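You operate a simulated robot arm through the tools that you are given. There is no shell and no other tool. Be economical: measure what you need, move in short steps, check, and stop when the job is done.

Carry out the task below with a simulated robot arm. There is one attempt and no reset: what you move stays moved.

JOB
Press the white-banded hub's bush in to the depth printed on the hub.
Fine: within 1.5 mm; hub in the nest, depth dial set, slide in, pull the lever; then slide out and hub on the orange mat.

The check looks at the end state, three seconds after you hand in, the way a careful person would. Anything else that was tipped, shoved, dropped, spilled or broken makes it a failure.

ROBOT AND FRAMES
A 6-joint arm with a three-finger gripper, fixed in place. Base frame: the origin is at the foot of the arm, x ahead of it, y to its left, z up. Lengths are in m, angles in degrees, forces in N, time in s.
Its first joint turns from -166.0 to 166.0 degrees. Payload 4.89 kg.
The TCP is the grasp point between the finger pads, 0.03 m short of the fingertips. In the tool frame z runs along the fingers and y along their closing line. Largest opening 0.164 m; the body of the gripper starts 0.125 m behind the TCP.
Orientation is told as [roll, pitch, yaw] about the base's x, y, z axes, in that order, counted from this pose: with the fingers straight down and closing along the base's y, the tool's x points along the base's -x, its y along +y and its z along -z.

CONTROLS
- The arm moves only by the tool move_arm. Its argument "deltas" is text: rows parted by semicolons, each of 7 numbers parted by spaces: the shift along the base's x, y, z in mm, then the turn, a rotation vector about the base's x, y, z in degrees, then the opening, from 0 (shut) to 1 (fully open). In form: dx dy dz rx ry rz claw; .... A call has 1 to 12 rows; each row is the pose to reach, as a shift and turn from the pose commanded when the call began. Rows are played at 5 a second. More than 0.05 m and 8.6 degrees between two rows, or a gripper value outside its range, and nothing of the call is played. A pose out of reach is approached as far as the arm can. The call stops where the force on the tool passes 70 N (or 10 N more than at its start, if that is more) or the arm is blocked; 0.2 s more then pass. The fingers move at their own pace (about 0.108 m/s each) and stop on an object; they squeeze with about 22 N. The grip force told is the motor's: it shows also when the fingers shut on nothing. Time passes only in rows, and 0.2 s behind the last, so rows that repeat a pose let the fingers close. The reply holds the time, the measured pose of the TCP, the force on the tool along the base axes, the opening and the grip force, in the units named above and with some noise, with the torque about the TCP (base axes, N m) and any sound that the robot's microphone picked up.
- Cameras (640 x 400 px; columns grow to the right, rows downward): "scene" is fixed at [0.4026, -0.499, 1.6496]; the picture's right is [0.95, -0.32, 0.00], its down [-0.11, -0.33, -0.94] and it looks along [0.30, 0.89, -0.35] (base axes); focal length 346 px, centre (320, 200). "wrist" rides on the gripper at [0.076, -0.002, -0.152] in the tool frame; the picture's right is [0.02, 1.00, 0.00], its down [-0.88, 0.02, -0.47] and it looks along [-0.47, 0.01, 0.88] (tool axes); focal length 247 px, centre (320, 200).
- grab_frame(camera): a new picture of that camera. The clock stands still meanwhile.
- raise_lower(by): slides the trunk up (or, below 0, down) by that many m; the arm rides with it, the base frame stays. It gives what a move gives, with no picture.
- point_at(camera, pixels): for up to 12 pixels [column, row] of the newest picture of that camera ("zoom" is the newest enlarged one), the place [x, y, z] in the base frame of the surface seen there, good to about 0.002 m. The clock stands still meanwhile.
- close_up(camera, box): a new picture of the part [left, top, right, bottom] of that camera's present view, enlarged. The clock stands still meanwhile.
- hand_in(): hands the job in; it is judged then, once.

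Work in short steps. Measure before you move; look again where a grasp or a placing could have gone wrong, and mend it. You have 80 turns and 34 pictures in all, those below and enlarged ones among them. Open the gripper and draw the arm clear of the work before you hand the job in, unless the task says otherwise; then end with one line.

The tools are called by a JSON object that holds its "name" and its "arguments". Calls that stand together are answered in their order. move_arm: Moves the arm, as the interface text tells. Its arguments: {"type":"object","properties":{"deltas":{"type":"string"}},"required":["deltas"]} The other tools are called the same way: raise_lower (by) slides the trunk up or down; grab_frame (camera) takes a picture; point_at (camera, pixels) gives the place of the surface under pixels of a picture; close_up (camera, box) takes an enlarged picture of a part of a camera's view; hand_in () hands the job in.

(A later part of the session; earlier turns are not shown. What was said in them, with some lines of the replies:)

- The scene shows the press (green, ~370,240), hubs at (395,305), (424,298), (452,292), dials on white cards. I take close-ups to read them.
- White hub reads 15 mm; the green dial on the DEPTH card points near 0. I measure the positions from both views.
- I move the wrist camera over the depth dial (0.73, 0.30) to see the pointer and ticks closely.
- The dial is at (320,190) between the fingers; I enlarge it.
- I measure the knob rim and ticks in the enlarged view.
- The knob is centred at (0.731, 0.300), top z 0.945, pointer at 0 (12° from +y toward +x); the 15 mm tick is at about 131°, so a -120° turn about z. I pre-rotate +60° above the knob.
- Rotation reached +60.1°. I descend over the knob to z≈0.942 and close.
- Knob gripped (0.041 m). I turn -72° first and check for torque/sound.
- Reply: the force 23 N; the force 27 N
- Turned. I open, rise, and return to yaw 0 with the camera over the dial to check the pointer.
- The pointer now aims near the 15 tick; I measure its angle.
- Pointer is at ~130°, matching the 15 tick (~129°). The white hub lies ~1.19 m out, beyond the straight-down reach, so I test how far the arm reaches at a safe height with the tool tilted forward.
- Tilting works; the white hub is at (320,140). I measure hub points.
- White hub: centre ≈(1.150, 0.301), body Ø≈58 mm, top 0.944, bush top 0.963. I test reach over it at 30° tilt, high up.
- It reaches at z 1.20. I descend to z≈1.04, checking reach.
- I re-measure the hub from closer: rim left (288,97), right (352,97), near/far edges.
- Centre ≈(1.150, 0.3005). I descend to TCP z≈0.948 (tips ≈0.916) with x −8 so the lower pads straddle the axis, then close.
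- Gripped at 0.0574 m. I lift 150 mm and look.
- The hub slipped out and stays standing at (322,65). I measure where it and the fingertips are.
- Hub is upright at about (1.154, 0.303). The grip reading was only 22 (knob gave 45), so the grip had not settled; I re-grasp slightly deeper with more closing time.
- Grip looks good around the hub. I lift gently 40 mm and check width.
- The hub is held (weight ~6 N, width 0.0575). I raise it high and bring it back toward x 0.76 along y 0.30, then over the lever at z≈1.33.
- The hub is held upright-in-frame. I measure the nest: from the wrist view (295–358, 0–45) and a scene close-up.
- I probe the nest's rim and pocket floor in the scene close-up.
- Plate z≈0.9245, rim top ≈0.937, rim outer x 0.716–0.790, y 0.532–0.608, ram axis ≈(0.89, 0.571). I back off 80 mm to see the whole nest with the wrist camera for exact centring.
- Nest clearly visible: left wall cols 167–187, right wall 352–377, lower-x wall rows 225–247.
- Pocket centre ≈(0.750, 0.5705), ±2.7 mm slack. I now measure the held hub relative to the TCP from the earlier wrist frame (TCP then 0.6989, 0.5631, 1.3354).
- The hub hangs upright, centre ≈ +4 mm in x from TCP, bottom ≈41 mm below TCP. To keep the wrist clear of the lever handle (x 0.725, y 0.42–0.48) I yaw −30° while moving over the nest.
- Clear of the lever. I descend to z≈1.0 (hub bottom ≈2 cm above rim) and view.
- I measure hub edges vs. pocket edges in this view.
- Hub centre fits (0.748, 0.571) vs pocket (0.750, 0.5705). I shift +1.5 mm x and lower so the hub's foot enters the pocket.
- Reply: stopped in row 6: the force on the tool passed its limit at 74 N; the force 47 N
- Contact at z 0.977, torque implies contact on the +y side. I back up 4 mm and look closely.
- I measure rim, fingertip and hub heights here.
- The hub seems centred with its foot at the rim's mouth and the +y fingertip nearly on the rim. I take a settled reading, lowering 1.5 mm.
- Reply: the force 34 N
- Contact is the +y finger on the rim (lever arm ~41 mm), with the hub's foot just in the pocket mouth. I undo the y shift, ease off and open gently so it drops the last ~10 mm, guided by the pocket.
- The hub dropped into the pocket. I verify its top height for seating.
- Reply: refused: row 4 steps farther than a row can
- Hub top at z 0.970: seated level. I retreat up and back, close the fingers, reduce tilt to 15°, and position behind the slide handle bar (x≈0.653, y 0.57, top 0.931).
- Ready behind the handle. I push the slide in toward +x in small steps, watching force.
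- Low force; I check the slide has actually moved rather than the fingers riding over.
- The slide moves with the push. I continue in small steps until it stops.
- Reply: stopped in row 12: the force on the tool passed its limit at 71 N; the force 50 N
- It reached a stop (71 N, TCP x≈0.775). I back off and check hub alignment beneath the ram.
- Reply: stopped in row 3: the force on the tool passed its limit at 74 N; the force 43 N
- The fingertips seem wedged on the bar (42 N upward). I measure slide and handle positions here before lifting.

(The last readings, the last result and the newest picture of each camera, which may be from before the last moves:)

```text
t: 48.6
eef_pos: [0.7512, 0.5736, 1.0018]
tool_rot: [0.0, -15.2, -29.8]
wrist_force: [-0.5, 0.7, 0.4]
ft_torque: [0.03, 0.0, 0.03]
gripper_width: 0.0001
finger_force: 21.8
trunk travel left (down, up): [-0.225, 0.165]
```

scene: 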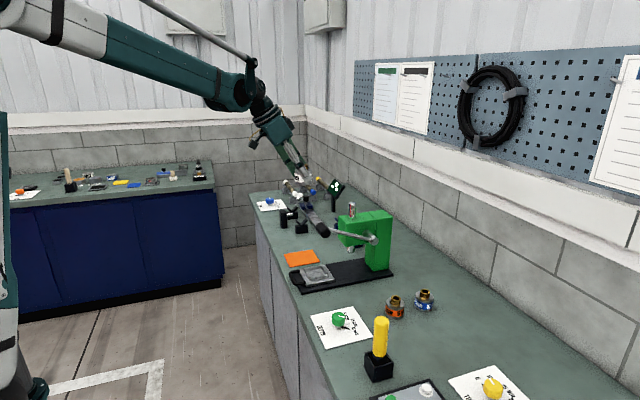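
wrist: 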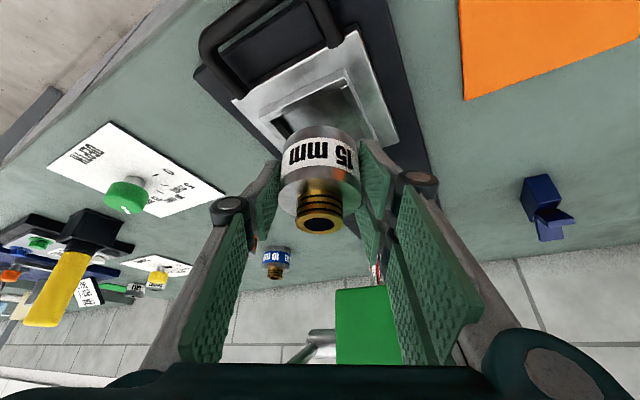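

The slide is in by ~119 mm but the ram needs ~137 mm; the fingertips were dragging on the black base plate. I go behind the bar (outer edge ≈0.761) again, 8 mm higher, and push on.

{"name": "move_arm", "arguments": {"deltas": "-20 0 0 0 0 0 0; -38 0 0 0 0 0 0; -38 0 -22 0 0 0 0; -38 0 -44 0 0 0 0; -38 0 -44 0 0 0 0; -30 0 -44 0 0 0 0; -22 0 -44 0 0 0 0; -14 0 -44 0 0 0 0; -6 0 -44 0 0 0 0; 0 0 -44 0 0 0 0; 4 0 -44 0 0 0 0"}}

```text
t: 51.0
eef_pos: [0.7536, 0.5741, 0.9564]
tool_rot: [0.0, -15.2, -29.7]
wrist_force: [1.1, 1.0, -0.6]
ft_torque: [0.02, 0.01, 0.03]
gripper_width: 0.0002
finger_force: 22.0
trunk travel left (down, up): [-0.225, 0.165]
```

No load yet; pushing further in 4 mm steps.

{"name": "move_arm", "arguments": {"deltas": "4 0 0 0 0 0 0; 8 0 0 0 0 0 0; 12 0 0 0 0 0 0; 16 0 0 0 0 0 0; 20 0 0 0 0 0 0; 23 0 0 0 0 0 0; 26 0 0 0 0 0 0; 29 0 0 0 0 0 0; 32 0 0 0 0 0 0; 34 0 0 0 0 0 0; 36 0 0 0 0 0 0"}}

```text
t: 53.4
eef_pos: [0.7891, 0.5753, 0.9581]
tool_rot: [0.1, -15.2, -29.6]
wrist_force: [-17.2, 0.5, 17.2]
ft_torque: [0.11, 0.32, 0.09]
gripper_width: 0.0003
finger_force: 21.8
trunk travel left (down, up): [-0.225, 0.165]
```

Now −17 N along x, possibly a stop. I check alignment.

{"name": "close_up", "arguments": {"camera": "scene", "box": [270, 190, 400, 300]}}

```text
3.64 times, centred on (335, 245) of scene
```

zoom: 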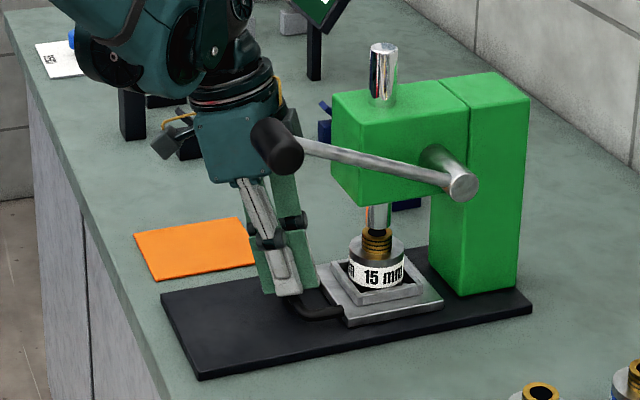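

{"name": "point_at", "arguments": {"camera": "zoom", "pixels": [[440, 303], [345, 322], [330, 264], [298, 308], [376, 245], [377, 220], [383, 268], [378, 210]]}}

```text
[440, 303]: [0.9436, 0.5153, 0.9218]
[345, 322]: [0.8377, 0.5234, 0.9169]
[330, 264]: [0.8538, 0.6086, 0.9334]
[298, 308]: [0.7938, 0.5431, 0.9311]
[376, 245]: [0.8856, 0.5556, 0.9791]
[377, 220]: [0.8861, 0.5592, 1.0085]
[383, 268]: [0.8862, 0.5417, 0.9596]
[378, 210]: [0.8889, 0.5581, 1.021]
```

Bush and ram line up (x ≈0.886 both). I nudge up to 3 mm more to see whether it is against its stop.

{"name": "move_arm", "arguments": {"deltas": "1 0 0 0 0 0 0; 2 0 0 0 0 0 0; 3 0 0 0 0 0 0; 3 0 0 0 0 0 0"}}

```text
t: 54.4
eef_pos: [0.7917, 0.5747, 0.9589]
tool_rot: [0.1, -15.3, -29.7]
wrist_force: [-24.2, 4.0, 28.3]
ft_torque: [0.3, 0.62, 0.2]
gripper_width: 0.0
finger_force: 22.2
trunk travel left (down, up): [-0.225, 0.165]
```

It is on its stop. I back off, rise clear, and untilt the tool to vertical on the way up.

{"name": "move_arm", "arguments": {"deltas": "-12 0 0 0 0 0 0; -30 0 20 0 0 0 0; -50 0 60 0 0 0 0; -65 0 105 0 0 0 0; -65 0 150 0 0 0 0; -65 0 195 0 0 0 0; -65 0 240 3 5.2 0 0; -65 0 285 5 8.7 0 0; -65 0 310 7.5 13 0 0.1; -65 0 310 7.5 13 0 0.2"}}

{"name": "move_arm", "arguments": {"deltas": "0 -10 0 0 0 -8 0.35; 0 -25 0 0 0 -16 0.35; 0 -45 0 0 0 -24 0.35; 0 -65 0 0 0 -32 0.35; 0 -85 0 0 0 -40 0.4; 0 -105 0 0 0 -48 0.4; 0 -125 0 0 0 -56 0.4; 2 -137 0 0 0 -60.2 0.4; 2 -137 0 0 0 -60.2 0.4"}}

{"name": "grab_frame", "arguments": {"camera": "wrist"}}

```text
t: 56.6
eef_pos: [0.7293, 0.5731, 1.268]
tool_rot: [0.1, 0.0, -29.8]
wrist_force: [-0.2, -0.4, 0.0]
ft_torque: [0.09, -0.01, -0.02]
gripper_width: 0.0327
finger_force: 0.1
trunk travel left (down, up): [-0.225, 0.165]
```

```text
t: 58.6
eef_pos: [0.7296, 0.4373, 1.2665]
tool_rot: [0.1, -0.2, -89.9]
wrist_force: [-0.2, -0.4, 1.0]
ft_torque: [0.04, -0.01, 0.0]
gripper_width: 0.0654
finger_force: 0.2
trunk travel left (down, up): [-0.225, 0.165]
```

```text
4 pictures are left
```

wrist: 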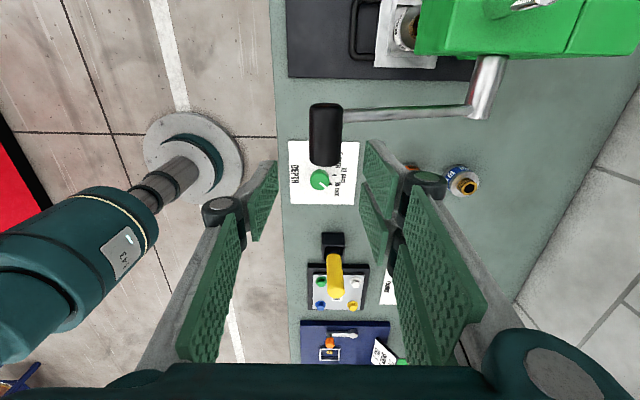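

The lever grip is at (325,105–165), rod joining at (345,115). I measure it.

{"name": "point_at", "arguments": {"camera": "wrist", "pixels": [[325, 108], [325, 135], [325, 150], [325, 162], [311, 135], [340, 135], [311, 150], [340, 150], [350, 115], [460, 110], [490, 70], [480, 110]]}}

```text
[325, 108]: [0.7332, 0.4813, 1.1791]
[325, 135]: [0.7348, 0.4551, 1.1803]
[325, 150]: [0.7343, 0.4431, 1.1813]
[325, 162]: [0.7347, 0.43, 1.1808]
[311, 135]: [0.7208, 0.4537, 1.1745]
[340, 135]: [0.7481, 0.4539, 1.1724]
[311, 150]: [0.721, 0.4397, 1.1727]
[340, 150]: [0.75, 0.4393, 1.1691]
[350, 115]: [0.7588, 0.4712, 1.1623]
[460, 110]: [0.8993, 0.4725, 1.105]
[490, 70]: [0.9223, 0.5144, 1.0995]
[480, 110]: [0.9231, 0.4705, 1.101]
```

Grip axis ≈(0.7345, y 0.425–0.485, z 1.167), pivot ≈(0.925, 1.087), radius 0.207 m. I descend at y 0.443 and close on the grip.

{"name": "move_arm", "arguments": {"deltas": "5 5.5 -35 0 0 0 0.4; 5 5.5 -70 0 0 0 0.4; 5 5.5 -100 0 0 0 0.4; 5 5.5 -100 0 0 0 0.1; 5 5.5 -100 0 0 0 0.1; 5 5.5 -100 0 0 0 0.1"}}

{"name": "move_arm", "arguments": {"deltas": "-4.5 0 -12 0 0 0 0.1; -9 0 -27 0 0 0 0.1; -12 0 -40 0 0 0 0.1; -12 0 -40 0 0 0 0.1"}}

```text
t: 60.1
eef_pos: [0.7258, 0.4425, 1.1691]
tool_rot: [-0.3, -0.1, -89.9]
wrist_force: [-46.4, -2.9, 13.0]
ft_torque: [0.1, 1.29, -1.02]
gripper_width: 0.0321
finger_force: 45.0
trunk travel left (down, up): [-0.225, 0.165]
stopped in row 6: the force on the tool passed its limit at 72 N (the readings are from after the stop); the commanded pose is now the measured one
```

```text
t: 61.1
eef_pos: [0.7212, 0.4426, 1.126]
tool_rot: [-0.2, -0.2, -89.8]
wrist_force: [0.1, 0.3, 0.1]
ft_torque: [0.05, 0.07, 0.0]
gripper_width: 0.0165
finger_force: 0.0
trunk travel left (down, up): [-0.225, 0.165]
```

The fingers no longer hold anything (0.0165 m). I look at the lever.

{"name": "close_up", "arguments": {"camera": "scene", "box": [270, 190, 400, 300]}}

```text
3.64 times, centred on (335, 245) of scene
```

zoom: 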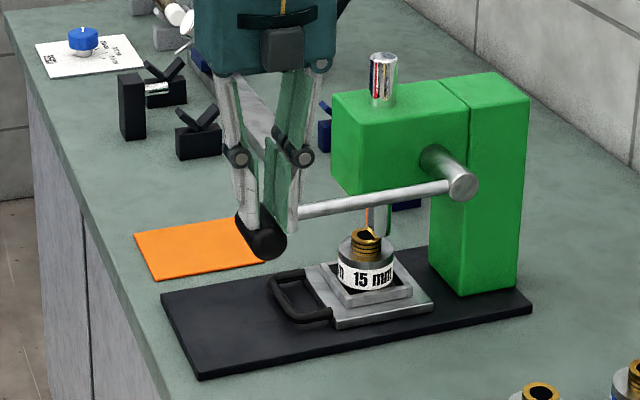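

The lever has dropped part-way and the slide appears ~10 mm back from its stop. I measure both.

{"name": "point_at", "arguments": {"camera": "zoom", "pixels": [[432, 305], [328, 326], [322, 265], [284, 312], [366, 250], [375, 220], [375, 232], [270, 243], [320, 210], [440, 188], [465, 188], [383, 57]]}}

```text
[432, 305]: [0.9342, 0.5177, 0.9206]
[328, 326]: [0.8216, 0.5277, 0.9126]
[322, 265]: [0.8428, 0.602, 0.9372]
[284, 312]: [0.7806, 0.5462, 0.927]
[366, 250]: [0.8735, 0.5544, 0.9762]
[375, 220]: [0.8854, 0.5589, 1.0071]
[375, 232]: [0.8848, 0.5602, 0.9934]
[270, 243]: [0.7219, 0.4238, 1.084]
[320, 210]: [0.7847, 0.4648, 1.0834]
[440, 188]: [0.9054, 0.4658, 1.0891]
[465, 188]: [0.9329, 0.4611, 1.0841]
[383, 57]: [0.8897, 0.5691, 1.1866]
```

Lever grip now sits at z≈1.084, x≈0.721; the slide got dragged back ~12 mm on my withdrawal. I first grasp the grip to raise the lever again.

{"name": "move_arm", "arguments": {"deltas": "0 -2 8 0 0 0 0.42; 0 -2 8 0 0 0 0.42; 0 -2 8 0 0 0 0.42; 0 -2 -15 0 0 0 0.42; 0 -2 -44 0 0 0 0.42; 0 -2 -44 0 0 0 0.42; 0 -2 -44 0 0 0 0.25; 0 -2 -44 0 0 0 0.18; 0 -2 -44 0 0 0 0.15; 0 -2 -44 0 0 0 0.15"}}

```text
t: 63.3
eef_pos: [0.7196, 0.4363, 1.083]
tool_rot: [-0.1, -0.1, -89.9]
wrist_force: [22.9, -52.0, 5.8]
ft_torque: [-1.39, -0.74, -1.82]
gripper_width: 0.0339
finger_force: 11.8
trunk travel left (down, up): [-0.225, 0.165]
```

A −52 N side force suggests the finger meets the rod root; I open, shift 6 mm toward −y, and re-close.

{"name": "move_arm", "arguments": {"deltas": "0 0 0 0 0 0 0.3; 0 -5 0 0 0 0 0.3; 1 -9 0 0 0 0 0.3; 1 -9 0 0 0 0 0.3; 1 -9 0 0 0 0 0.2; 1 -9 0 0 0 0 0.15; 1 -9 0 0 0 0 0.15"}}

```text
t: 64.9
eef_pos: [0.7227, 0.4326, 1.083]
tool_rot: [-0.2, -0.1, -89.8]
wrist_force: [29.8, 17.5, 8.3]
ft_torque: [1.53, -1.2, -0.61]
gripper_width: 0.0327
finger_force: 44.2
trunk travel left (down, up): [-0.225, 0.165]
```

Held (44 N). I raise the lever back along its arc.

{"name": "move_arm", "arguments": {"deltas": "2 0 12 0 0 0 0.12; 3 0 24 0 0 0 0.12; 5 0 36 0 0 0 0.12; 7 0 48 0 0 0 0.12; 10 0 60 0 0 0 0.12; 13 0 70 0 0 0 0.12; 16 0 80 0 0 0 0.12; 18 0 86 0 0 0 0.12; 18 0 86 0 0 0 0.12"}}

```text
t: 66.0
eef_pos: [0.7203, 0.4317, 1.1329]
tool_rot: [-0.6, -0.2, -89.7]
wrist_force: [-27.5, 1.2, 3.6]
ft_torque: [0.08, 0.93, -0.97]
gripper_width: 0.0307
finger_force: 45.3
trunk travel left (down, up): [-0.225, 0.165]
stopped in row 5: the force on the tool passed its limit at 75 N (the readings are from after the stop); the commanded pose is now the measured one
```

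The grip is on a slightly larger arc (pivot x 0.93, L≈0.219). I continue with the corrected arc.

{"name": "move_arm", "arguments": {"deltas": "-3 0 5 0 0 0 0.12; -2 0 10 0 0 0 0.12; 0 0 16 0 0 0 0.12; 1 0 22 0 0 0 0.12; 3 0 28 0 0 0 0.12; 5 0 34 0 0 0 0.12; 5 0 34 0 0 0 0.12"}}

```text
t: 67.6
eef_pos: [0.7264, 0.4316, 1.1694]
tool_rot: [-0.4, -0.2, -89.7]
wrist_force: [-52.2, -5.5, 13.7]
ft_torque: [-0.53, 1.58, -0.9]
gripper_width: 0.0284
finger_force: 44.7
trunk travel left (down, up): [-0.225, 0.165]
```

At z 1.169 with −52 N in x; I ease −5 mm in x, then release and rise to look.

{"name": "move_arm", "arguments": {"deltas": "-3 0 0 0 0 0 0.12; -5 0 0 0 0 0 0.12; -5 0 0 0 0 0 0.12"}}

{"name": "move_arm", "arguments": {"deltas": "0 0 0 0 0 0 0.3; 0 0 0 0 0 0 0.42; 0 0 0 0 0 0 0.45; 0 0 30 0 0 0 0.45; 0 0 60 0 0 0 0.45; 0 0 100 0 0 0 0.45; 0 0 100 0 0 0 0.45"}}

{"name": "grab_frame", "arguments": {"camera": "wrist"}}

```text
t: 68.4
eef_pos: [0.7256, 0.4327, 1.1678]
tool_rot: [-0.3, -0.2, -89.8]
wrist_force: [-8.5, 3.0, 3.8]
ft_torque: [0.22, 0.19, -1.15]
gripper_width: 0.0279
finger_force: 44.6
trunk travel left (down, up): [-0.225, 0.165]
```

```text
t: 70.0
eef_pos: [0.7224, 0.4334, 1.2659]
tool_rot: [-0.4, -0.1, -89.7]
wrist_force: [-0.5, -0.6, -0.2]
ft_torque: [0.0, -0.04, 0.01]
gripper_width: 0.0738
finger_force: 0.1
trunk travel left (down, up): [-0.225, 0.165]
```

```text
2 pictures are left
```

wrist: 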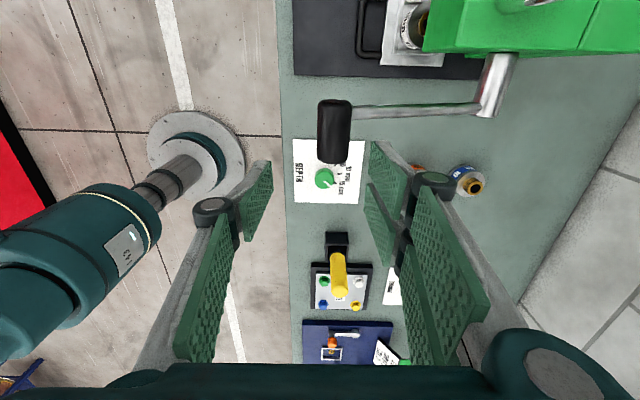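

The lever is raised again at (334,130). I measure the grip, rod, and slide position from this view.

{"name": "point_at", "arguments": {"camera": "wrist", "pixels": [[334, 104], [334, 132], [334, 157], [319, 132], [350, 132], [362, 112], [470, 110], [484, 108], [400, 66], [381, 40], [358, 30], [400, 40]]}}

```text
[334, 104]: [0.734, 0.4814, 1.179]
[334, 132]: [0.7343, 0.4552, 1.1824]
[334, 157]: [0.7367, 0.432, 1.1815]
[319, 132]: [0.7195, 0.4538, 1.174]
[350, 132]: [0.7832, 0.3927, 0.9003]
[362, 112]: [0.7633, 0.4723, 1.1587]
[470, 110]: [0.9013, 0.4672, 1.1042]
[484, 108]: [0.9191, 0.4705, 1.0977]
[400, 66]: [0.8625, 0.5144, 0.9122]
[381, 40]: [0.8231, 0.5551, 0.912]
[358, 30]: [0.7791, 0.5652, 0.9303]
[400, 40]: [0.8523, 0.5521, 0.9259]
```

Lever is up again. Now I push the slide in properly, this time pressing on the nest's rim wall (outer face ≈0.841) instead of the handle. First swing back to yaw −30 with closed fingers.

{"name": "move_arm", "arguments": {"deltas": "0 20 0 0 0 8 0.2; -5 40 0 0 0 16 0; -10 60 0 0 0 24 0; -15 80 0 0 0 32 0; -20 100 0 0 0 40 0; -22 120 0 0 0 48 0; -22 140 0 0 0 56 0; -22 145 0 0 0 60 0; -22 145 0 0 0 60 0"}}

{"name": "move_arm", "arguments": {"deltas": "10 0 -30 -3.75 -6.5 0 0; 20 0 -65 -7.5 -13 0 0; 35 0 -105 -11.25 -19.5 0 0; 50 0 -145 -15 -26 0 0; 65 0 -185 -15 -26 0 0; 80 0 -225 -15 -26 0 0; 95 0 -265 -15 -26 0 0; 95 0 -288 -15 -26 0 0; 95 0 -296 -15 -26 0 0; 95 0 -296 -15 -26 0 0"}}

```text
t: 72.0
eef_pos: [0.7019, 0.5779, 1.2668]
tool_rot: [-0.5, -0.1, -29.7]
wrist_force: [-0.9, 0.3, -0.6]
ft_torque: [-0.06, 0.01, 0.01]
gripper_width: 0.0001
finger_force: 22.2
trunk travel left (down, up): [-0.225, 0.165]
```

```text
t: 74.2
eef_pos: [0.7964, 0.5768, 0.9721]
tool_rot: [-0.6, -30.3, -29.6]
wrist_force: [0.4, -0.6, -0.2]
ft_torque: [-0.02, 0.02, 0.0]
gripper_width: 0.0
finger_force: 22.2
trunk travel left (down, up): [-0.225, 0.165]
```

Free of contact. I lower 4 mm and push +x slowly to the stop.

{"name": "move_arm", "arguments": {"deltas": "2 0 -4 0 0 0 0; 6 0 -4 0 0 0 0; 10 0 -4 0 0 0 0; 14 0 -4 0 0 0 0; 18 0 -4 0 0 0 0; 21 0 -4 0 0 0 0; 24 0 -4 0 0 0 0; 27 0 -4 0 0 0 0; 30 0 -4 0 0 0 0; 33 0 -4 0 0 0 0; 33 0 -4 0 0 0 0"}}

```text
t: 76.6
eef_pos: [0.8272, 0.578, 0.9688]
tool_rot: [-0.5, -30.4, -29.7]
wrist_force: [-49.2, -0.7, 18.2]
ft_torque: [-0.16, -0.4, -0.55]
gripper_width: 0.0001
finger_force: 21.8
trunk travel left (down, up): [-0.225, 0.165]
```

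At the stop again (−49 N, TCP 0.827 as predicted). I back away freely, rise and untilt, then swing to the lever with closed fingers at yaw −90.

{"name": "move_arm", "arguments": {"deltas": "-12 0 1 0 0 0 0; -20 0 20 0 0 0 0; -40 0 60 0 0 0 0; -60 0 100 0 0 0 0; -80 0 140 0 0 0 0; -100 0 180 0 0 0 0; -105 0 220 3.75 6.5 0 0; -105 0 260 7.5 13 0 0; -105 0 290 11.25 19.5 0 0; -105 0 300 15 26 0 0; -105 0 300 15 26 0 0"}}

{"name": "move_arm", "arguments": {"deltas": "0 -15 0 0 0 -8 0; 0 -30 0 0 0 -16 0; 0 -45 0 0 0 -24 0; 0 -60 0 0 0 -32 0; 0 -80 0 0 0 -40 0; 0 -100 0 0 0 -48 0; 0 -118 0 0 0 -56 0; 2 -128 0 0 0 -60 0; 2 -128 0 0 0 -60 0"}}

```text
t: 79.0
eef_pos: [0.7253, 0.5766, 1.2664]
tool_rot: [-0.4, -0.1, -29.7]
wrist_force: [0.8, -0.2, -0.7]
ft_torque: [0.06, 0.08, -0.02]
gripper_width: 0.0
finger_force: 21.9
trunk travel left (down, up): [-0.225, 0.165]
```

```text
t: 81.0
eef_pos: [0.7268, 0.4495, 1.2657]
tool_rot: [-0.5, -0.2, -89.7]
wrist_force: [1.0, 0.3, 0.2]
ft_torque: [0.05, 0.02, 0.03]
gripper_width: 0.0003
finger_force: 22.0
trunk travel left (down, up): [-0.225, 0.165]
```

I press down on the grip's top, following the arc, to the point where the ram meets the bush.

{"name": "move_arm", "arguments": {"deltas": "1 0 -30 0 0 0 0; 1 0 -52 0 0 0 0; 0 0 -65 0 0 0 0; -2 0 -78 0 0 0 0; -3 0 -90 0 0 0 0; -4 0 -102 0 0 0 0; -5 0 -114 0 0 0 0; -5 0 -126 0 0 0 0; -5 0 -138 0 0 0 0; -5 0 -138 0 0 0 0"}}

```text
t: 83.2
eef_pos: [0.7216, 0.4482, 1.1296]
tool_rot: [-0.5, -0.2, -89.7]
wrist_force: [0.3, 0.3, 1.0]
ft_torque: [0.02, -0.01, -0.01]
gripper_width: 0.0
finger_force: 21.8
trunk travel left (down, up): [-0.225, 0.165]
```

No resistance yet; I continue downward in 5–6 mm steps, watching force.

{"name": "move_arm", "arguments": {"deltas": "0 0 -6 0 0 0 0; 0 0 -12 0 0 0 0; 0 0 -18 0 0 0 0; 0 0 -24 0 0 0 0; 1 0 -30 0 0 0 0; 1 0 -36 0 0 0 0; 1 0 -36 0 0 0 0"}}

```text
t: 84.8
eef_pos: [0.7224, 0.4488, 1.0933]
tool_rot: [-0.5, -0.2, -89.7]
wrist_force: [0.4, -0.2, 0.6]
ft_torque: [0.02, 0.01, -0.03]
gripper_width: 0.0
finger_force: 44.5
trunk travel left (down, up): [-0.225, 0.165]
```

Still no load. I go down another 30 mm carefully.

{"name": "move_arm", "arguments": {"deltas": "1 0 -6 0 0 0 0; 2 0 -12 0 0 0 0; 3 0 -18 0 0 0 0; 4 0 -24 0 0 0 0; 5 0 -30 0 0 0 0; 5 0 -30 0 0 0 0"}}

{"name": "close_up", "arguments": {"camera": "scene", "box": [270, 190, 400, 300]}}

```text
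t: 86.2
eef_pos: [0.7283, 0.4505, 1.064]
tool_rot: [-0.6, -0.2, -89.7]
wrist_force: [-0.2, 0.1, 1.9]
ft_torque: [0.04, 0.01, -0.01]
gripper_width: 0.0
finger_force: 45.3
trunk travel left (down, up): [-0.225, 0.165]
```

```text
3.64 times, centred on (335, 245) of scene
```

zoom: 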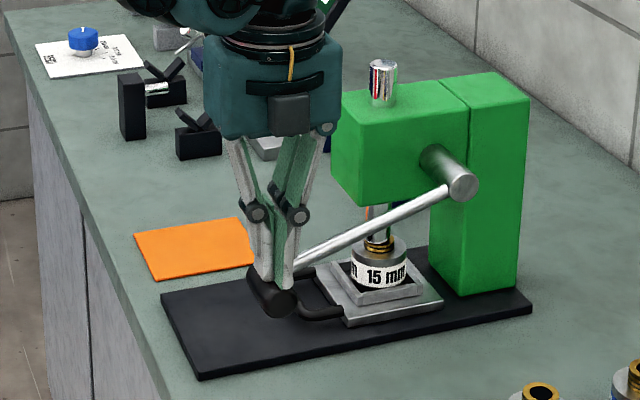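

The lever follows the fingers and the ram is pressing the bush, well aligned. I measure the bush/ram height, then continue.

{"name": "point_at", "arguments": {"camera": "zoom", "pixels": [[378, 238], [378, 243], [378, 248], [378, 254], [272, 300], [383, 68], [400, 258], [430, 303]]}}

{"name": "move_arm", "arguments": {"deltas": "2 0 -6 0 0 0 0; 4 0 -12 0 0 0 0; 6 0 -18 0 0 0 0; 8 0 -24 0 0 0 0; 11 0 -30 0 0 0 0; 14 0 -36 0 0 0 0; 14 0 -36 0 0 0 0"}}

```text
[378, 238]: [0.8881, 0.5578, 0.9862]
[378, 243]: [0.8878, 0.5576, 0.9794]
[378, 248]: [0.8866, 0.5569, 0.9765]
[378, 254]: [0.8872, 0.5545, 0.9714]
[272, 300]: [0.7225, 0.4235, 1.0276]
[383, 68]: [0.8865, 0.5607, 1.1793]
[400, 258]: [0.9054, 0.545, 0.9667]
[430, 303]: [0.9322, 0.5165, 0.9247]
```

```text
t: 87.8
eef_pos: [0.741, 0.4505, 1.027]
tool_rot: [-0.6, -0.2, -89.7]
wrist_force: [0.2, -0.2, 2.6]
ft_torque: [0.03, -0.05, -0.01]
gripper_width: 0.0
finger_force: 45.0
trunk travel left (down, up): [-0.225, 0.165]
```

Still light load; continuing along the arc.

{"name": "move_arm", "arguments": {"deltas": "3 0 -6 0 0 0 0; 6 0 -12 0 0 0 0; 9 0 -18 0 0 0 0; 13 0 -24 0 0 0 0; 17 0 -30 0 0 0 0; 17 0 -30 0 0 0 0"}}

```text
t: 88.6
eef_pos: [0.7486, 0.45, 1.0167]
tool_rot: [-0.6, 0.0, -89.7]
wrist_force: [-10.0, -1.3, 56.6]
ft_torque: [0.79, -0.05, 0.16]
gripper_width: 0.0
finger_force: 45.1
trunk travel left (down, up): [-0.225, 0.165]
stopped in row 4: the force on the tool passed its limit at 80 N (the readings are from after the stop); the commanded pose is now the measured one
```

A hard stop at 80 N after near-zero load: the depth stop. I now rise, open, and grip the lever (axis ≈ x 0.744, z 0.972) to raise it.

{"name": "move_arm", "arguments": {"deltas": "0 0 20 0 0 0 0; -4 -17 40 0 0 0 0.2; -4 -17 40 0 0 0 0.42; -4 -17 40 0 0 0 0.42; -4 -17 10 0 0 0 0.42; -4 -17 -20 0 0 0 0.42; -4 -17 -45 0 0 0 0.42; -4 -17 -45 0 0 0 0.42; -4 -17 -45 0 0 0 0.25; -4 -17 -45 0 0 0 0.18; -4 -17 -45 0 0 0 0.15; -4 -17 -45 0 0 0 0.15"}}

```text
t: 91.2
eef_pos: [0.747, 0.4337, 0.9669]
tool_rot: [-0.4, -0.1, -89.6]
wrist_force: [-26.2, -13.1, -6.6]
ft_torque: [0.84, -1.41, 0.14]
gripper_width: 0.0441
finger_force: 15.2
trunk travel left (down, up): [-0.225, 0.165]
```

The fingers are still closing (0.044 m); I shift −4 mm in x and finish closing.

{"name": "move_arm", "arguments": {"deltas": "-3 0 2 0 0 0 0.15; -5 0 4 0 0 0 0.12; -5 0 4 0 0 0 0.1; -5 0 4 0 0 0 0.1"}}

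```text
t: 92.2
eef_pos: [0.739, 0.4331, 0.9711]
tool_rot: [-0.6, -0.1, -89.5]
wrist_force: [-29.2, -14.0, -6.1]
ft_torque: [1.14, -1.99, -0.36]
gripper_width: 0.0324
finger_force: 45.0
trunk travel left (down, up): [-0.225, 0.165]
```

Held at 0.0324 m. I raise along the arc in pieces, correcting x by the force reading.

{"name": "move_arm", "arguments": {"deltas": "-7 0 8 0 0 0 0.1; -11 0 16 0 0 0 0.1; -15 0 24 0 0 0 0.1; -19 0 32 0 0 0 0.1; -19 0 32 0 0 0 0.1"}}

```text
t: 93.4
eef_pos: [0.7214, 0.4327, 1.0028]
tool_rot: [-0.4, -0.2, -89.7]
wrist_force: [-0.2, 0.3, -0.2]
ft_torque: [0.04, 0.02, 0.01]
gripper_width: 0.0163
finger_force: 0.1
trunk travel left (down, up): [-0.225, 0.165]
```

The fingers slid off (width 0.016). I re-grasp deeper (TCP ~25 mm lower) so the grip sits well inside the pads, with full closing time.

{"name": "move_arm", "arguments": {"deltas": "8 2 20 0 0 0 0.3; 16 2 20 0 0 0 0.45; 18 2 20 0 0 0 0.45; 18 2 -5 0 0 0 0.45; 18 2 -30 0 0 0 0.45; 18 2 -55 0 0 0 0.45; 18 2 -55 0 0 0 0.3; 16 2 -55 0 0 0 0.2; 16 2 -55 0 0 0 0.1; 16 2 -55 0 0 0 0; 16 2 -55 0 0 0 0; 16 2 -55 0 0 0 0"}}

```text
t: 95.4
eef_pos: [0.7294, 0.4333, 0.949]
tool_rot: [-1.0, -0.3, -89.8]
wrist_force: [-83.3, -33.4, -14.4]
ft_torque: [3.32, -8.13, -2.6]
gripper_width: 0.0061
finger_force: 43.8
trunk travel left (down, up): [-0.225, 0.165]
stopped in row 9: the force on the tool passed its limit at 88 N (the readings are from after the stop); the commanded pose is now the measured one
```

Large side force acting ~0.1 m above the TCP: the lever is not where I assumed. I open to relieve it.

{"name": "move_arm", "arguments": {"deltas": "0 0 0 0 0 0 0.2; 0 0 0 0 0 0 0.35; 0 0 0 0 0 0 0.4; 0 0 0 0 0 0 0.4"}}

```text
t: 96.4
eef_pos: [0.7369, 0.4334, 0.9483]
tool_rot: [-0.7, -0.2, -89.8]
wrist_force: [9.0, -31.0, 1.4]
ft_torque: [3.44, 1.22, -1.47]
gripper_width: 0.0649
finger_force: 0.0
trunk travel left (down, up): [-0.225, 0.165]
```

The contact sits ~0.1 m above the TCP, so the lever grip must now be near z≈1.047 between the open fingers. I move up to that height and re-grip.

{"name": "move_arm", "arguments": {"deltas": "-3 -3 0 0 0 0 0.48; -8 -4 25 0 0 0 0.48; -12 -4 50 0 0 0 0.48; -14 -4 75 0 0 0 0.48; -14 -4 92 0 0 0 0.48; -14 -4 92 0 0 0 0.3; -14 -4 92 0 0 0 0.2; -14 -4 92 0 0 0 0.1; -14 -4 92 0 0 0 0.1"}}

```text
t: 98.4
eef_pos: [0.7219, 0.4321, 1.0394]
tool_rot: [-0.7, -0.2, -89.7]
wrist_force: [-1.1, 1.5, 0.3]
ft_torque: [-0.02, -0.14, 0.06]
gripper_width: 0.0164
finger_force: 0.1
trunk travel left (down, up): [-0.225, 0.165]
```

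Nothing there. I withdraw the hand toward −y, up and back so it doesn't hide anything, then use the last picture on press, lever, slide and mat.

{"name": "move_arm", "arguments": {"deltas": "0 -25 0 0 0 0 0.1; -5 -50 5 0 0 0 0.1; -20 -60 35 0 0 0 0.1; -40 -60 75 0 0 0 0.1; -70 -60 115 0 0 0 0.1; -100 -60 155 0 0 0 0.1; -130 -60 195 0 0 0 0.1; -160 -60 235 0 0 0 0.1; -160 -60 260 0 0 0 0.1"}}

{"name": "close_up", "arguments": {"camera": "scene", "box": [270, 190, 400, 300]}}

```text
t: 100.4
eef_pos: [0.5603, 0.372, 1.3019]
tool_rot: [-0.7, -0.2, -89.7]
wrist_force: [-0.8, -0.2, 0.8]
ft_torque: [0.03, -0.11, 0.02]
gripper_width: 0.0165
finger_force: 0.0
trunk travel left (down, up): [-0.225, 0.165]
```

```text
3.64 times, centred on (335, 245) of scene
```

zoom: 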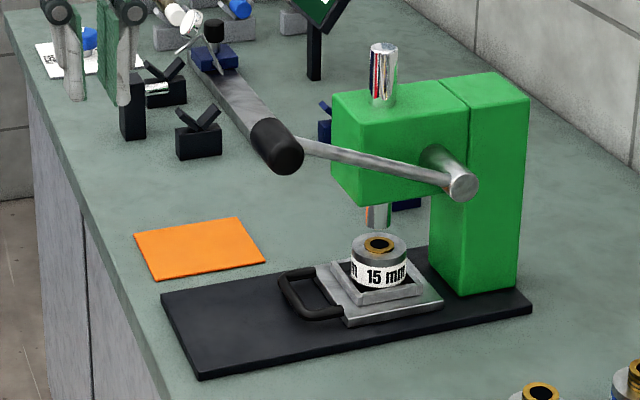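

The lever has sprung back up and the bush is pressed in. I measure bush/hub tops, handle, and mat corners.

{"name": "point_at", "arguments": {"camera": "zoom", "pixels": [[391, 244], [367, 243], [379, 253], [358, 252], [400, 255], [378, 264], [403, 243], [354, 243], [378, 235]]}}

{"name": "point_at", "arguments": {"camera": "zoom", "pixels": [[135, 235], [237, 218], [264, 260], [157, 280], [198, 248], [285, 290], [300, 312], [330, 312], [318, 270], [330, 264], [345, 322], [440, 303]]}}

```text
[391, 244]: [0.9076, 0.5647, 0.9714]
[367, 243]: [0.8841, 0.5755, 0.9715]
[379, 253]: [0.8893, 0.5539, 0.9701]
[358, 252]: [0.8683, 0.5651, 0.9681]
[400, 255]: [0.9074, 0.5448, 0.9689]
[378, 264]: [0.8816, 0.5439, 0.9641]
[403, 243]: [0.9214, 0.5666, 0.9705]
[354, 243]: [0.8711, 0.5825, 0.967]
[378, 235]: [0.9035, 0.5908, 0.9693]
```

```text
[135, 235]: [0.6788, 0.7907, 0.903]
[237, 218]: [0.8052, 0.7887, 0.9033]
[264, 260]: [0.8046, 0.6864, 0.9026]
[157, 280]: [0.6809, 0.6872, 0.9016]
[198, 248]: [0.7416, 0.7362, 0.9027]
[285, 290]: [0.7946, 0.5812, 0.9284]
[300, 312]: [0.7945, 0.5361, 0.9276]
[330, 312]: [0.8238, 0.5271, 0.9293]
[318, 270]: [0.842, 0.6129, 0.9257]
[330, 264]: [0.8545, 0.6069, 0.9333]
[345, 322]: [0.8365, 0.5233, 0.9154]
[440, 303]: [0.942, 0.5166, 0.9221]
```

Bush top ≈0.9715 vs hub top 0.969: protrusion ~3 mm from ~18.5, i.e. 15 mm pressed; lever is up. Next I pull the slide: one finger inside the handle loop (bar x≈0.795), yaw −60, tilt 20.

{"name": "move_arm", "arguments": {"deltas": "20 40 0 0 0 5 0.32; 40 80 0 0 0 10 0.32; 60 115 0 0 0 15 0.32; 80 150 -5 0 0 20 0.32; 110 180 -10 0 0 25 0.32; 140 195 -20 0 0 29.7 0.32; 140 195 -20 0 0 29.7 0.32"}}

{"name": "move_arm", "arguments": {"deltas": "15 0 0 -4.3 -2.5 0 0.32; 35 0 0 -8.7 -5 0 0.32; 60 0 0 -13 -7.5 0 0.32; 91 0 -10 -17.3 -10 0 0.32; 91 0 -50 -17.3 -10 0 0.32; 91 0 -95 -17.3 -10 0 0.32; 91 0 -140 -17.3 -10 0 0.32; 91 0 -185 -17.3 -10 0 0.32; 91 0 -230 -17.3 -10 0 0.32; 91 0 -275 -17.3 -10 0 0.32; 91 0 -300 -17.3 -10 0 0.32; 91 0 -300 -17.3 -10 0 0.32"}}

```text
t: 102.0
eef_pos: [0.7046, 0.5666, 1.2771]
tool_rot: [-0.8, -0.2, -60.0]
wrist_force: [1.6, 0.7, -1.3]
ft_torque: [-0.13, 0.17, 0.0]
gripper_width: 0.0525
finger_force: 0.0
trunk travel left (down, up): [-0.225, 0.165]
```

```text
t: 104.6
eef_pos: [0.7947, 0.5651, 0.9777]
tool_rot: [-0.8, -20.3, -60.0]
wrist_force: [0.5, 0.6, 0.1]
ft_torque: [-0.06, 0.03, -0.01]
gripper_width: 0.0524
finger_force: 0.0
trunk travel left (down, up): [-0.225, 0.165]
```

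No contact at z 0.978. I trim (−3, +2 mm) and descend 25 mm into the loop.

{"name": "move_arm", "arguments": {"deltas": "-3 2 -6 0 0 0 0.32; -3 2 -12 0 0 0 0.32; -3 2 -18 0 0 0 0.32; -3 2 -24 0 0 0 0.32; -3 2 -24 0 0 0 0.32"}}

```text
t: 105.8
eef_pos: [0.79, 0.5666, 0.9567]
tool_rot: [-0.7, -20.2, -60.0]
wrist_force: [1.0, -6.8, 4.8]
ft_torque: [-0.02, -0.18, -0.24]
gripper_width: 0.0519
finger_force: 0.0
trunk travel left (down, up): [-0.225, 0.165]
5 turns are left
```

The finger is inside the loop. I close on the bar, pull the slide out toward its outer stop, then open and lift straight up.

{"name": "move_arm", "arguments": {"deltas": "0 0 0 0 0 0 0.1; 0 0 0 0 0 0 0.05; 0 0 0 0 0 0 0.05; -16 0 0 0 0 0 0.05; -32 0 0 0 0 0 0.05; -48 0 0 0 0 0 0.05; -64 0 0 0 0 0 0.05; -80 0 0 0 0 0 0.05; -96 0 0 0 0 0 0.05; -112 0 0 0 0 0 0.05; -128 0 0 0 0 0 0.05; -141 0 0 0 0 0 0.05"}}

{"name": "move_arm", "arguments": {"deltas": "-1 0 0 0 0 0 0.05; -2 0 0 0 0 0 0.05; -3 0 0 0 0 0 0.05"}}

{"name": "move_arm", "arguments": {"deltas": "0 0 0 0 0 0 0.3; 0 0 0 0 0 0 0.35; 0 0 0 0 0 0 0.35; 0 0 15 0 0 0 0.35; 0 0 45 0 0 0 0.4; 0 0 85 0 0 0 0.5; 0 0 125 0 0 0 0.6; 0 0 125 0 0 0 0.6"}}

```text
t: 107.5
eef_pos: [0.7154, 0.5666, 0.9592]
tool_rot: [-0.6, -20.3, -60.1]
wrist_force: [2.8, 4.4, 43.6]
ft_torque: [-0.11, 0.16, -1.26]
gripper_width: 0.0228
finger_force: 45.6
trunk travel left (down, up): [-0.225, 0.165]
stopped in row 8: the force on the tool passed its limit at 72 N (the readings are from after the stop); the commanded pose is now the measured one
```

```text
t: 108.5
eef_pos: [0.7133, 0.5672, 0.9588]
tool_rot: [-0.5, -20.4, -60.2]
wrist_force: [2.4, 3.8, 42.9]
ft_torque: [-0.47, 0.01, -1.64]
gripper_width: 0.0225
finger_force: 45.2
trunk travel left (down, up): [-0.225, 0.165]
stopped in row 3: the force on the tool passed its limit at 71 N (the readings are from after the stop); the commanded pose is now the measured one
```

```text
t: 110.3
eef_pos: [0.7119, 0.5696, 1.0829]
tool_rot: [-0.7, -20.3, -60.0]
wrist_force: [-0.2, -0.4, 1.3]
ft_torque: [0.1, -0.05, 0.02]
gripper_width: 0.0983
finger_force: 0.1
trunk travel left (down, up): [-0.225, 0.165]
4 turns are left
```

The slide came out ~77 mm before fingertip pressure on the base stopped it. I re-enter the loop 6 mm higher, close, pull the remaining ~62 mm, then open and lift.

{"name": "move_arm", "arguments": {"deltas": "1.5 -2.5 -10 0 0 0 0.35; 1.5 -2.5 -50 0 0 0 0.35; 1.5 -2.5 -90 0 0 0 0.35; 1.5 -2.5 -108 0 0 0 0.35; 1.5 -2.5 -119 0 0 0 0.35; 1.5 -2.5 -119 0 0 0 0.35; 1.5 -2.5 -119 0 0 0 0.15; 1.5 -2.5 -119 0 0 0 0.05; 1.5 -2.5 -119 0 0 0 0.05; 1.5 -2.5 -119 0 0 0 0.05"}}

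{"name": "move_arm", "arguments": {"deltas": "-10 0 0 0 0 0 0.05; -20 0 0 0 0 0 0.05; -30 0 0.5 0 0 0 0.05; -40 0 1 0 0 0 0.05; -50 0 1 0 0 0 0.05; -58 0 1.5 0 0 0 0.05; -62 0 1.5 0 0 0 0.05"}}

{"name": "move_arm", "arguments": {"deltas": "-2 0 0.5 0 0 0 0.05; -4 0 0.5 0 0 0 0.05; -6 0 0.5 0 0 0 0.05; -8 0 0.5 0 0 0 0.05"}}

{"name": "move_arm", "arguments": {"deltas": "0 0 0 0 0 0 0.3; 0 0 0 0 0 0 0.35; 0 0 0 0 0 0 0.35; 0 0 15 0 0 0 0.35; 0 0 45 0 0 0 0.4; 0 0 85 0 0 0 0.5; 0 0 125 0 0 0 0.6; 0 0 125 0 0 0 0.6"}}

```text
t: 112.5
eef_pos: [0.7149, 0.565, 0.964]
tool_rot: [-0.7, -20.2, -59.9]
wrist_force: [1.0, 0.0, 0.2]
ft_torque: [0.01, -0.01, -0.01]
gripper_width: 0.0081
finger_force: 0.0
trunk travel left (down, up): [-0.225, 0.165]
```

```text
t: 114.2
eef_pos: [0.6593, 0.5635, 0.9663]
tool_rot: [-0.4, -20.5, -60.4]
wrist_force: [35.7, 5.4, 17.5]
ft_torque: [0.48, -1.39, -0.94]
gripper_width: 0.0214
finger_force: 16.8
trunk travel left (down, up): [-0.225, 0.165]
stopped in row 7: the force on the tool passed its limit at 72 N (the readings are from after the stop); the commanded pose is now the measured one
```

```text
t: 115.0
eef_pos: [0.6554, 0.5611, 0.9695]
tool_rot: [-0.1, -20.8, -60.6]
wrist_force: [35.3, 9.3, 45.7]
ft_torque: [1.37, -1.32, -0.75]
gripper_width: 0.0209
finger_force: 15.4
trunk travel left (down, up): [-0.225, 0.165]
stopped in row 3: the force on the tool passed its limit at 72 N (the readings are from after the stop); the commanded pose is now the measured one
```

```text
t: 116.8
eef_pos: [0.6512, 0.5638, 1.0928]
tool_rot: [-0.4, -20.7, -60.5]
wrist_force: [-1.5, -0.7, 0.8]
ft_torque: [0.07, -0.04, 0.06]
gripper_width: 0.0984
finger_force: 0.0
trunk travel left (down, up): [-0.225, 0.165]
3 turns are left
```

The slide hit its outer stop (+35 N in x), so the hub should be back at ≈(0.750, 0.5705). I go to tilt 30/yaw −30 over it, descend with fingertips just above the rim, close, and lift.

{"name": "move_arm", "arguments": {"deltas": "0 0 18 -4 -2.3 0 0.6; 0 0 37 -8 -4.6 0 0.6; 0 0 37 -8 -4.6 0 0.6"}}

{"name": "move_arm", "arguments": {"deltas": "18 3 0 0 0 7.6 0.6; 40 6 0 0 0 15.2 0.6; 65 10 0 0 0 22.8 0.6; 88 13 0 0 0 30.4 0.6; 88 13 0 0 0 30.4 0.6; 88 13 0 0 0 30.4 0.6"}}

{"name": "move_arm", "arguments": {"deltas": "0 0 -35 0 0 0 0.6; 0 0 -70 0 0 0 0.6; 0 0 -105 0 0 0 0.6; 0 0 -130 0 0 0 0.6; 0 0 -143 0 0 0 0.6; 0 0 -149.5 0 0 0 0.6; 0 0 -149.5 0 0 0 0.6; 0 0 -149.5 0 0 0 0.35; 0 0 -149.5 0 0 0 0.2; 0 0 -149.5 0 0 0 0.1; 0 0 -149.5 0 0 0 0.1; 0 0 -149.5 0 0 0 0.1"}}

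{"name": "move_arm", "arguments": {"deltas": "0 0 0 0 0 0 0.1; 0 0 3 0 0 0 0.1; 0 0 6 0 0 0 0.1; 0 0 12 0 0 0 0.1; 0 0 20 0 0 0 0.1; 0 0 30 0 0 0 0.1; 0 0 45 0 0 0 0.1; 0 0 60 0 0 0 0.1; 0 0 60 0 0 0 0.1"}}

```text
t: 117.6
eef_pos: [0.653, 0.5626, 1.129]
tool_rot: [-0.3, -30.0, -60.5]
wrist_force: [-0.3, 0.5, 0.5]
ft_torque: [-0.01, -0.03, 0.03]
gripper_width: 0.0985
finger_force: 0.1
trunk travel left (down, up): [-0.225, 0.165]
```

```text
t: 119.0
eef_pos: [0.7403, 0.5736, 1.1291]
tool_rot: [-0.3, -29.9, -30.1]
wrist_force: [-0.5, 0.2, 0.1]
ft_torque: [0.05, 0.03, 0.02]
gripper_width: 0.0987
finger_force: 0.0
trunk travel left (down, up): [-0.225, 0.165]
```

```text
t: 121.6
eef_pos: [0.74, 0.5761, 0.9795]
tool_rot: [-0.3, -30.0, -30.0]
wrist_force: [1.8, -1.2, 0.1]
ft_torque: [-0.06, -0.06, -0.03]
gripper_width: 0.0574
finger_force: 21.6
trunk travel left (down, up): [-0.225, 0.165]
```

```text
t: 123.6
eef_pos: [0.7401, 0.5755, 1.0397]
tool_rot: [-0.3, -29.9, -30.1]
wrist_force: [0.8, -0.2, -6.1]
ft_torque: [0.1, 0.07, 0.06]
gripper_width: 0.0575
finger_force: 22.1
trunk travel left (down, up): [-0.225, 0.165]
2 turns are left
```

Hub held (−6 N, 0.0575 m). I carry it +y to the mat centre (0.742, 0.738), lower until the base just meets the mat, release, and draw clear.

{"name": "move_arm", "arguments": {"deltas": "0 15 10 0 0 0 0.1; -2 38 10 0 0 0 0.1; -4 62 10 0 0 0 0.1; -5 86 10 0 0 0 0.1; -6 110 10 0 0 0 0.1; -7 134 10 0 0 0 0.1; -8 155 10 0 0 0 0.1; -8 167 10 0 0 0 0.1; -8 167 10 0 0 0 0.1; -8 167 -10 0 0 0 0.1"}}

{"name": "move_arm", "arguments": {"deltas": "0 0 -20 0 0 0 0.1; 0 0 -40 0 0 0 0.1; 0 0 -55 0 0 0 0.1; 0 0 -64 0 0 0 0.1; 0 0 -69 0 0 0 0.1; 0 0 -71.5 0 0 0 0.1; 0 0 -71.5 0 0 0 0.1; 0 0 -71.5 0 0 0 0.1"}}

{"name": "move_arm", "arguments": {"deltas": "0 0 0 0 0 0 0.36; 0 0 0 0 0 0 0.38; 0 0 0 0 0 0 0.45; 0 0 0 0 0 0 0.6; 0 0 0 0 0 0 0.6; 0 0 20 0 0 0 0.6; 0 0 50 0 0 0 0.6; 0 0 90 0 0 0 0.6; 0 0 130 0 0 0 0.6; -20 0 170 0 0 0 0.6; -50 -10 205 0 0 0 0.6; -80 -20 235 0 0 0 0.6"}}

```text
t: 125.8
eef_pos: [0.733, 0.7431, 1.0302]
tool_rot: [-0.3, -29.8, -30.1]
wrist_force: [-0.6, -0.5, -5.2]
ft_torque: [0.09, 0.0, 0.08]
gripper_width: 0.0573
finger_force: 21.7
trunk travel left (down, up): [-0.225, 0.165]
```

```text
t: 127.6
eef_pos: [0.7324, 0.7429, 0.9588]
tool_rot: [-0.2, -29.9, -30.1]
wrist_force: [0.9, 8.2, 8.2]
ft_torque: [0.2, 0.1, -0.02]
gripper_width: 0.0574
finger_force: 22.2
trunk travel left (down, up): [-0.225, 0.165]
```

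```text
t: 130.2
eef_pos: [0.654, 0.7217, 1.1918]
tool_rot: [-0.3, -29.8, -30.0]
wrist_force: [0.5, -0.5, -0.6]
ft_torque: [-0.1, 0.1, -0.11]
gripper_width: 0.0985
finger_force: 0.0
trunk travel left (down, up): [-0.225, 0.165]
1 turns are left
```

The hub touched the mat gently (about 14 N change in load) and was released. The arm is clear and the gripper is open, so I hand in.

{"name": "hand_in", "arguments": {}}

```text
The job is handed in.
```

I pressed the white-banded hub's bush in against the 15 mm depth stop, pulled the slide back out and set the hub on the orange mat. The pressed depth measured about 15 mm in the last picture, but that reading is only good to about 2 mm; I had no pictures left to check the slide or the hub on the mat, so those rest on force and position readings.
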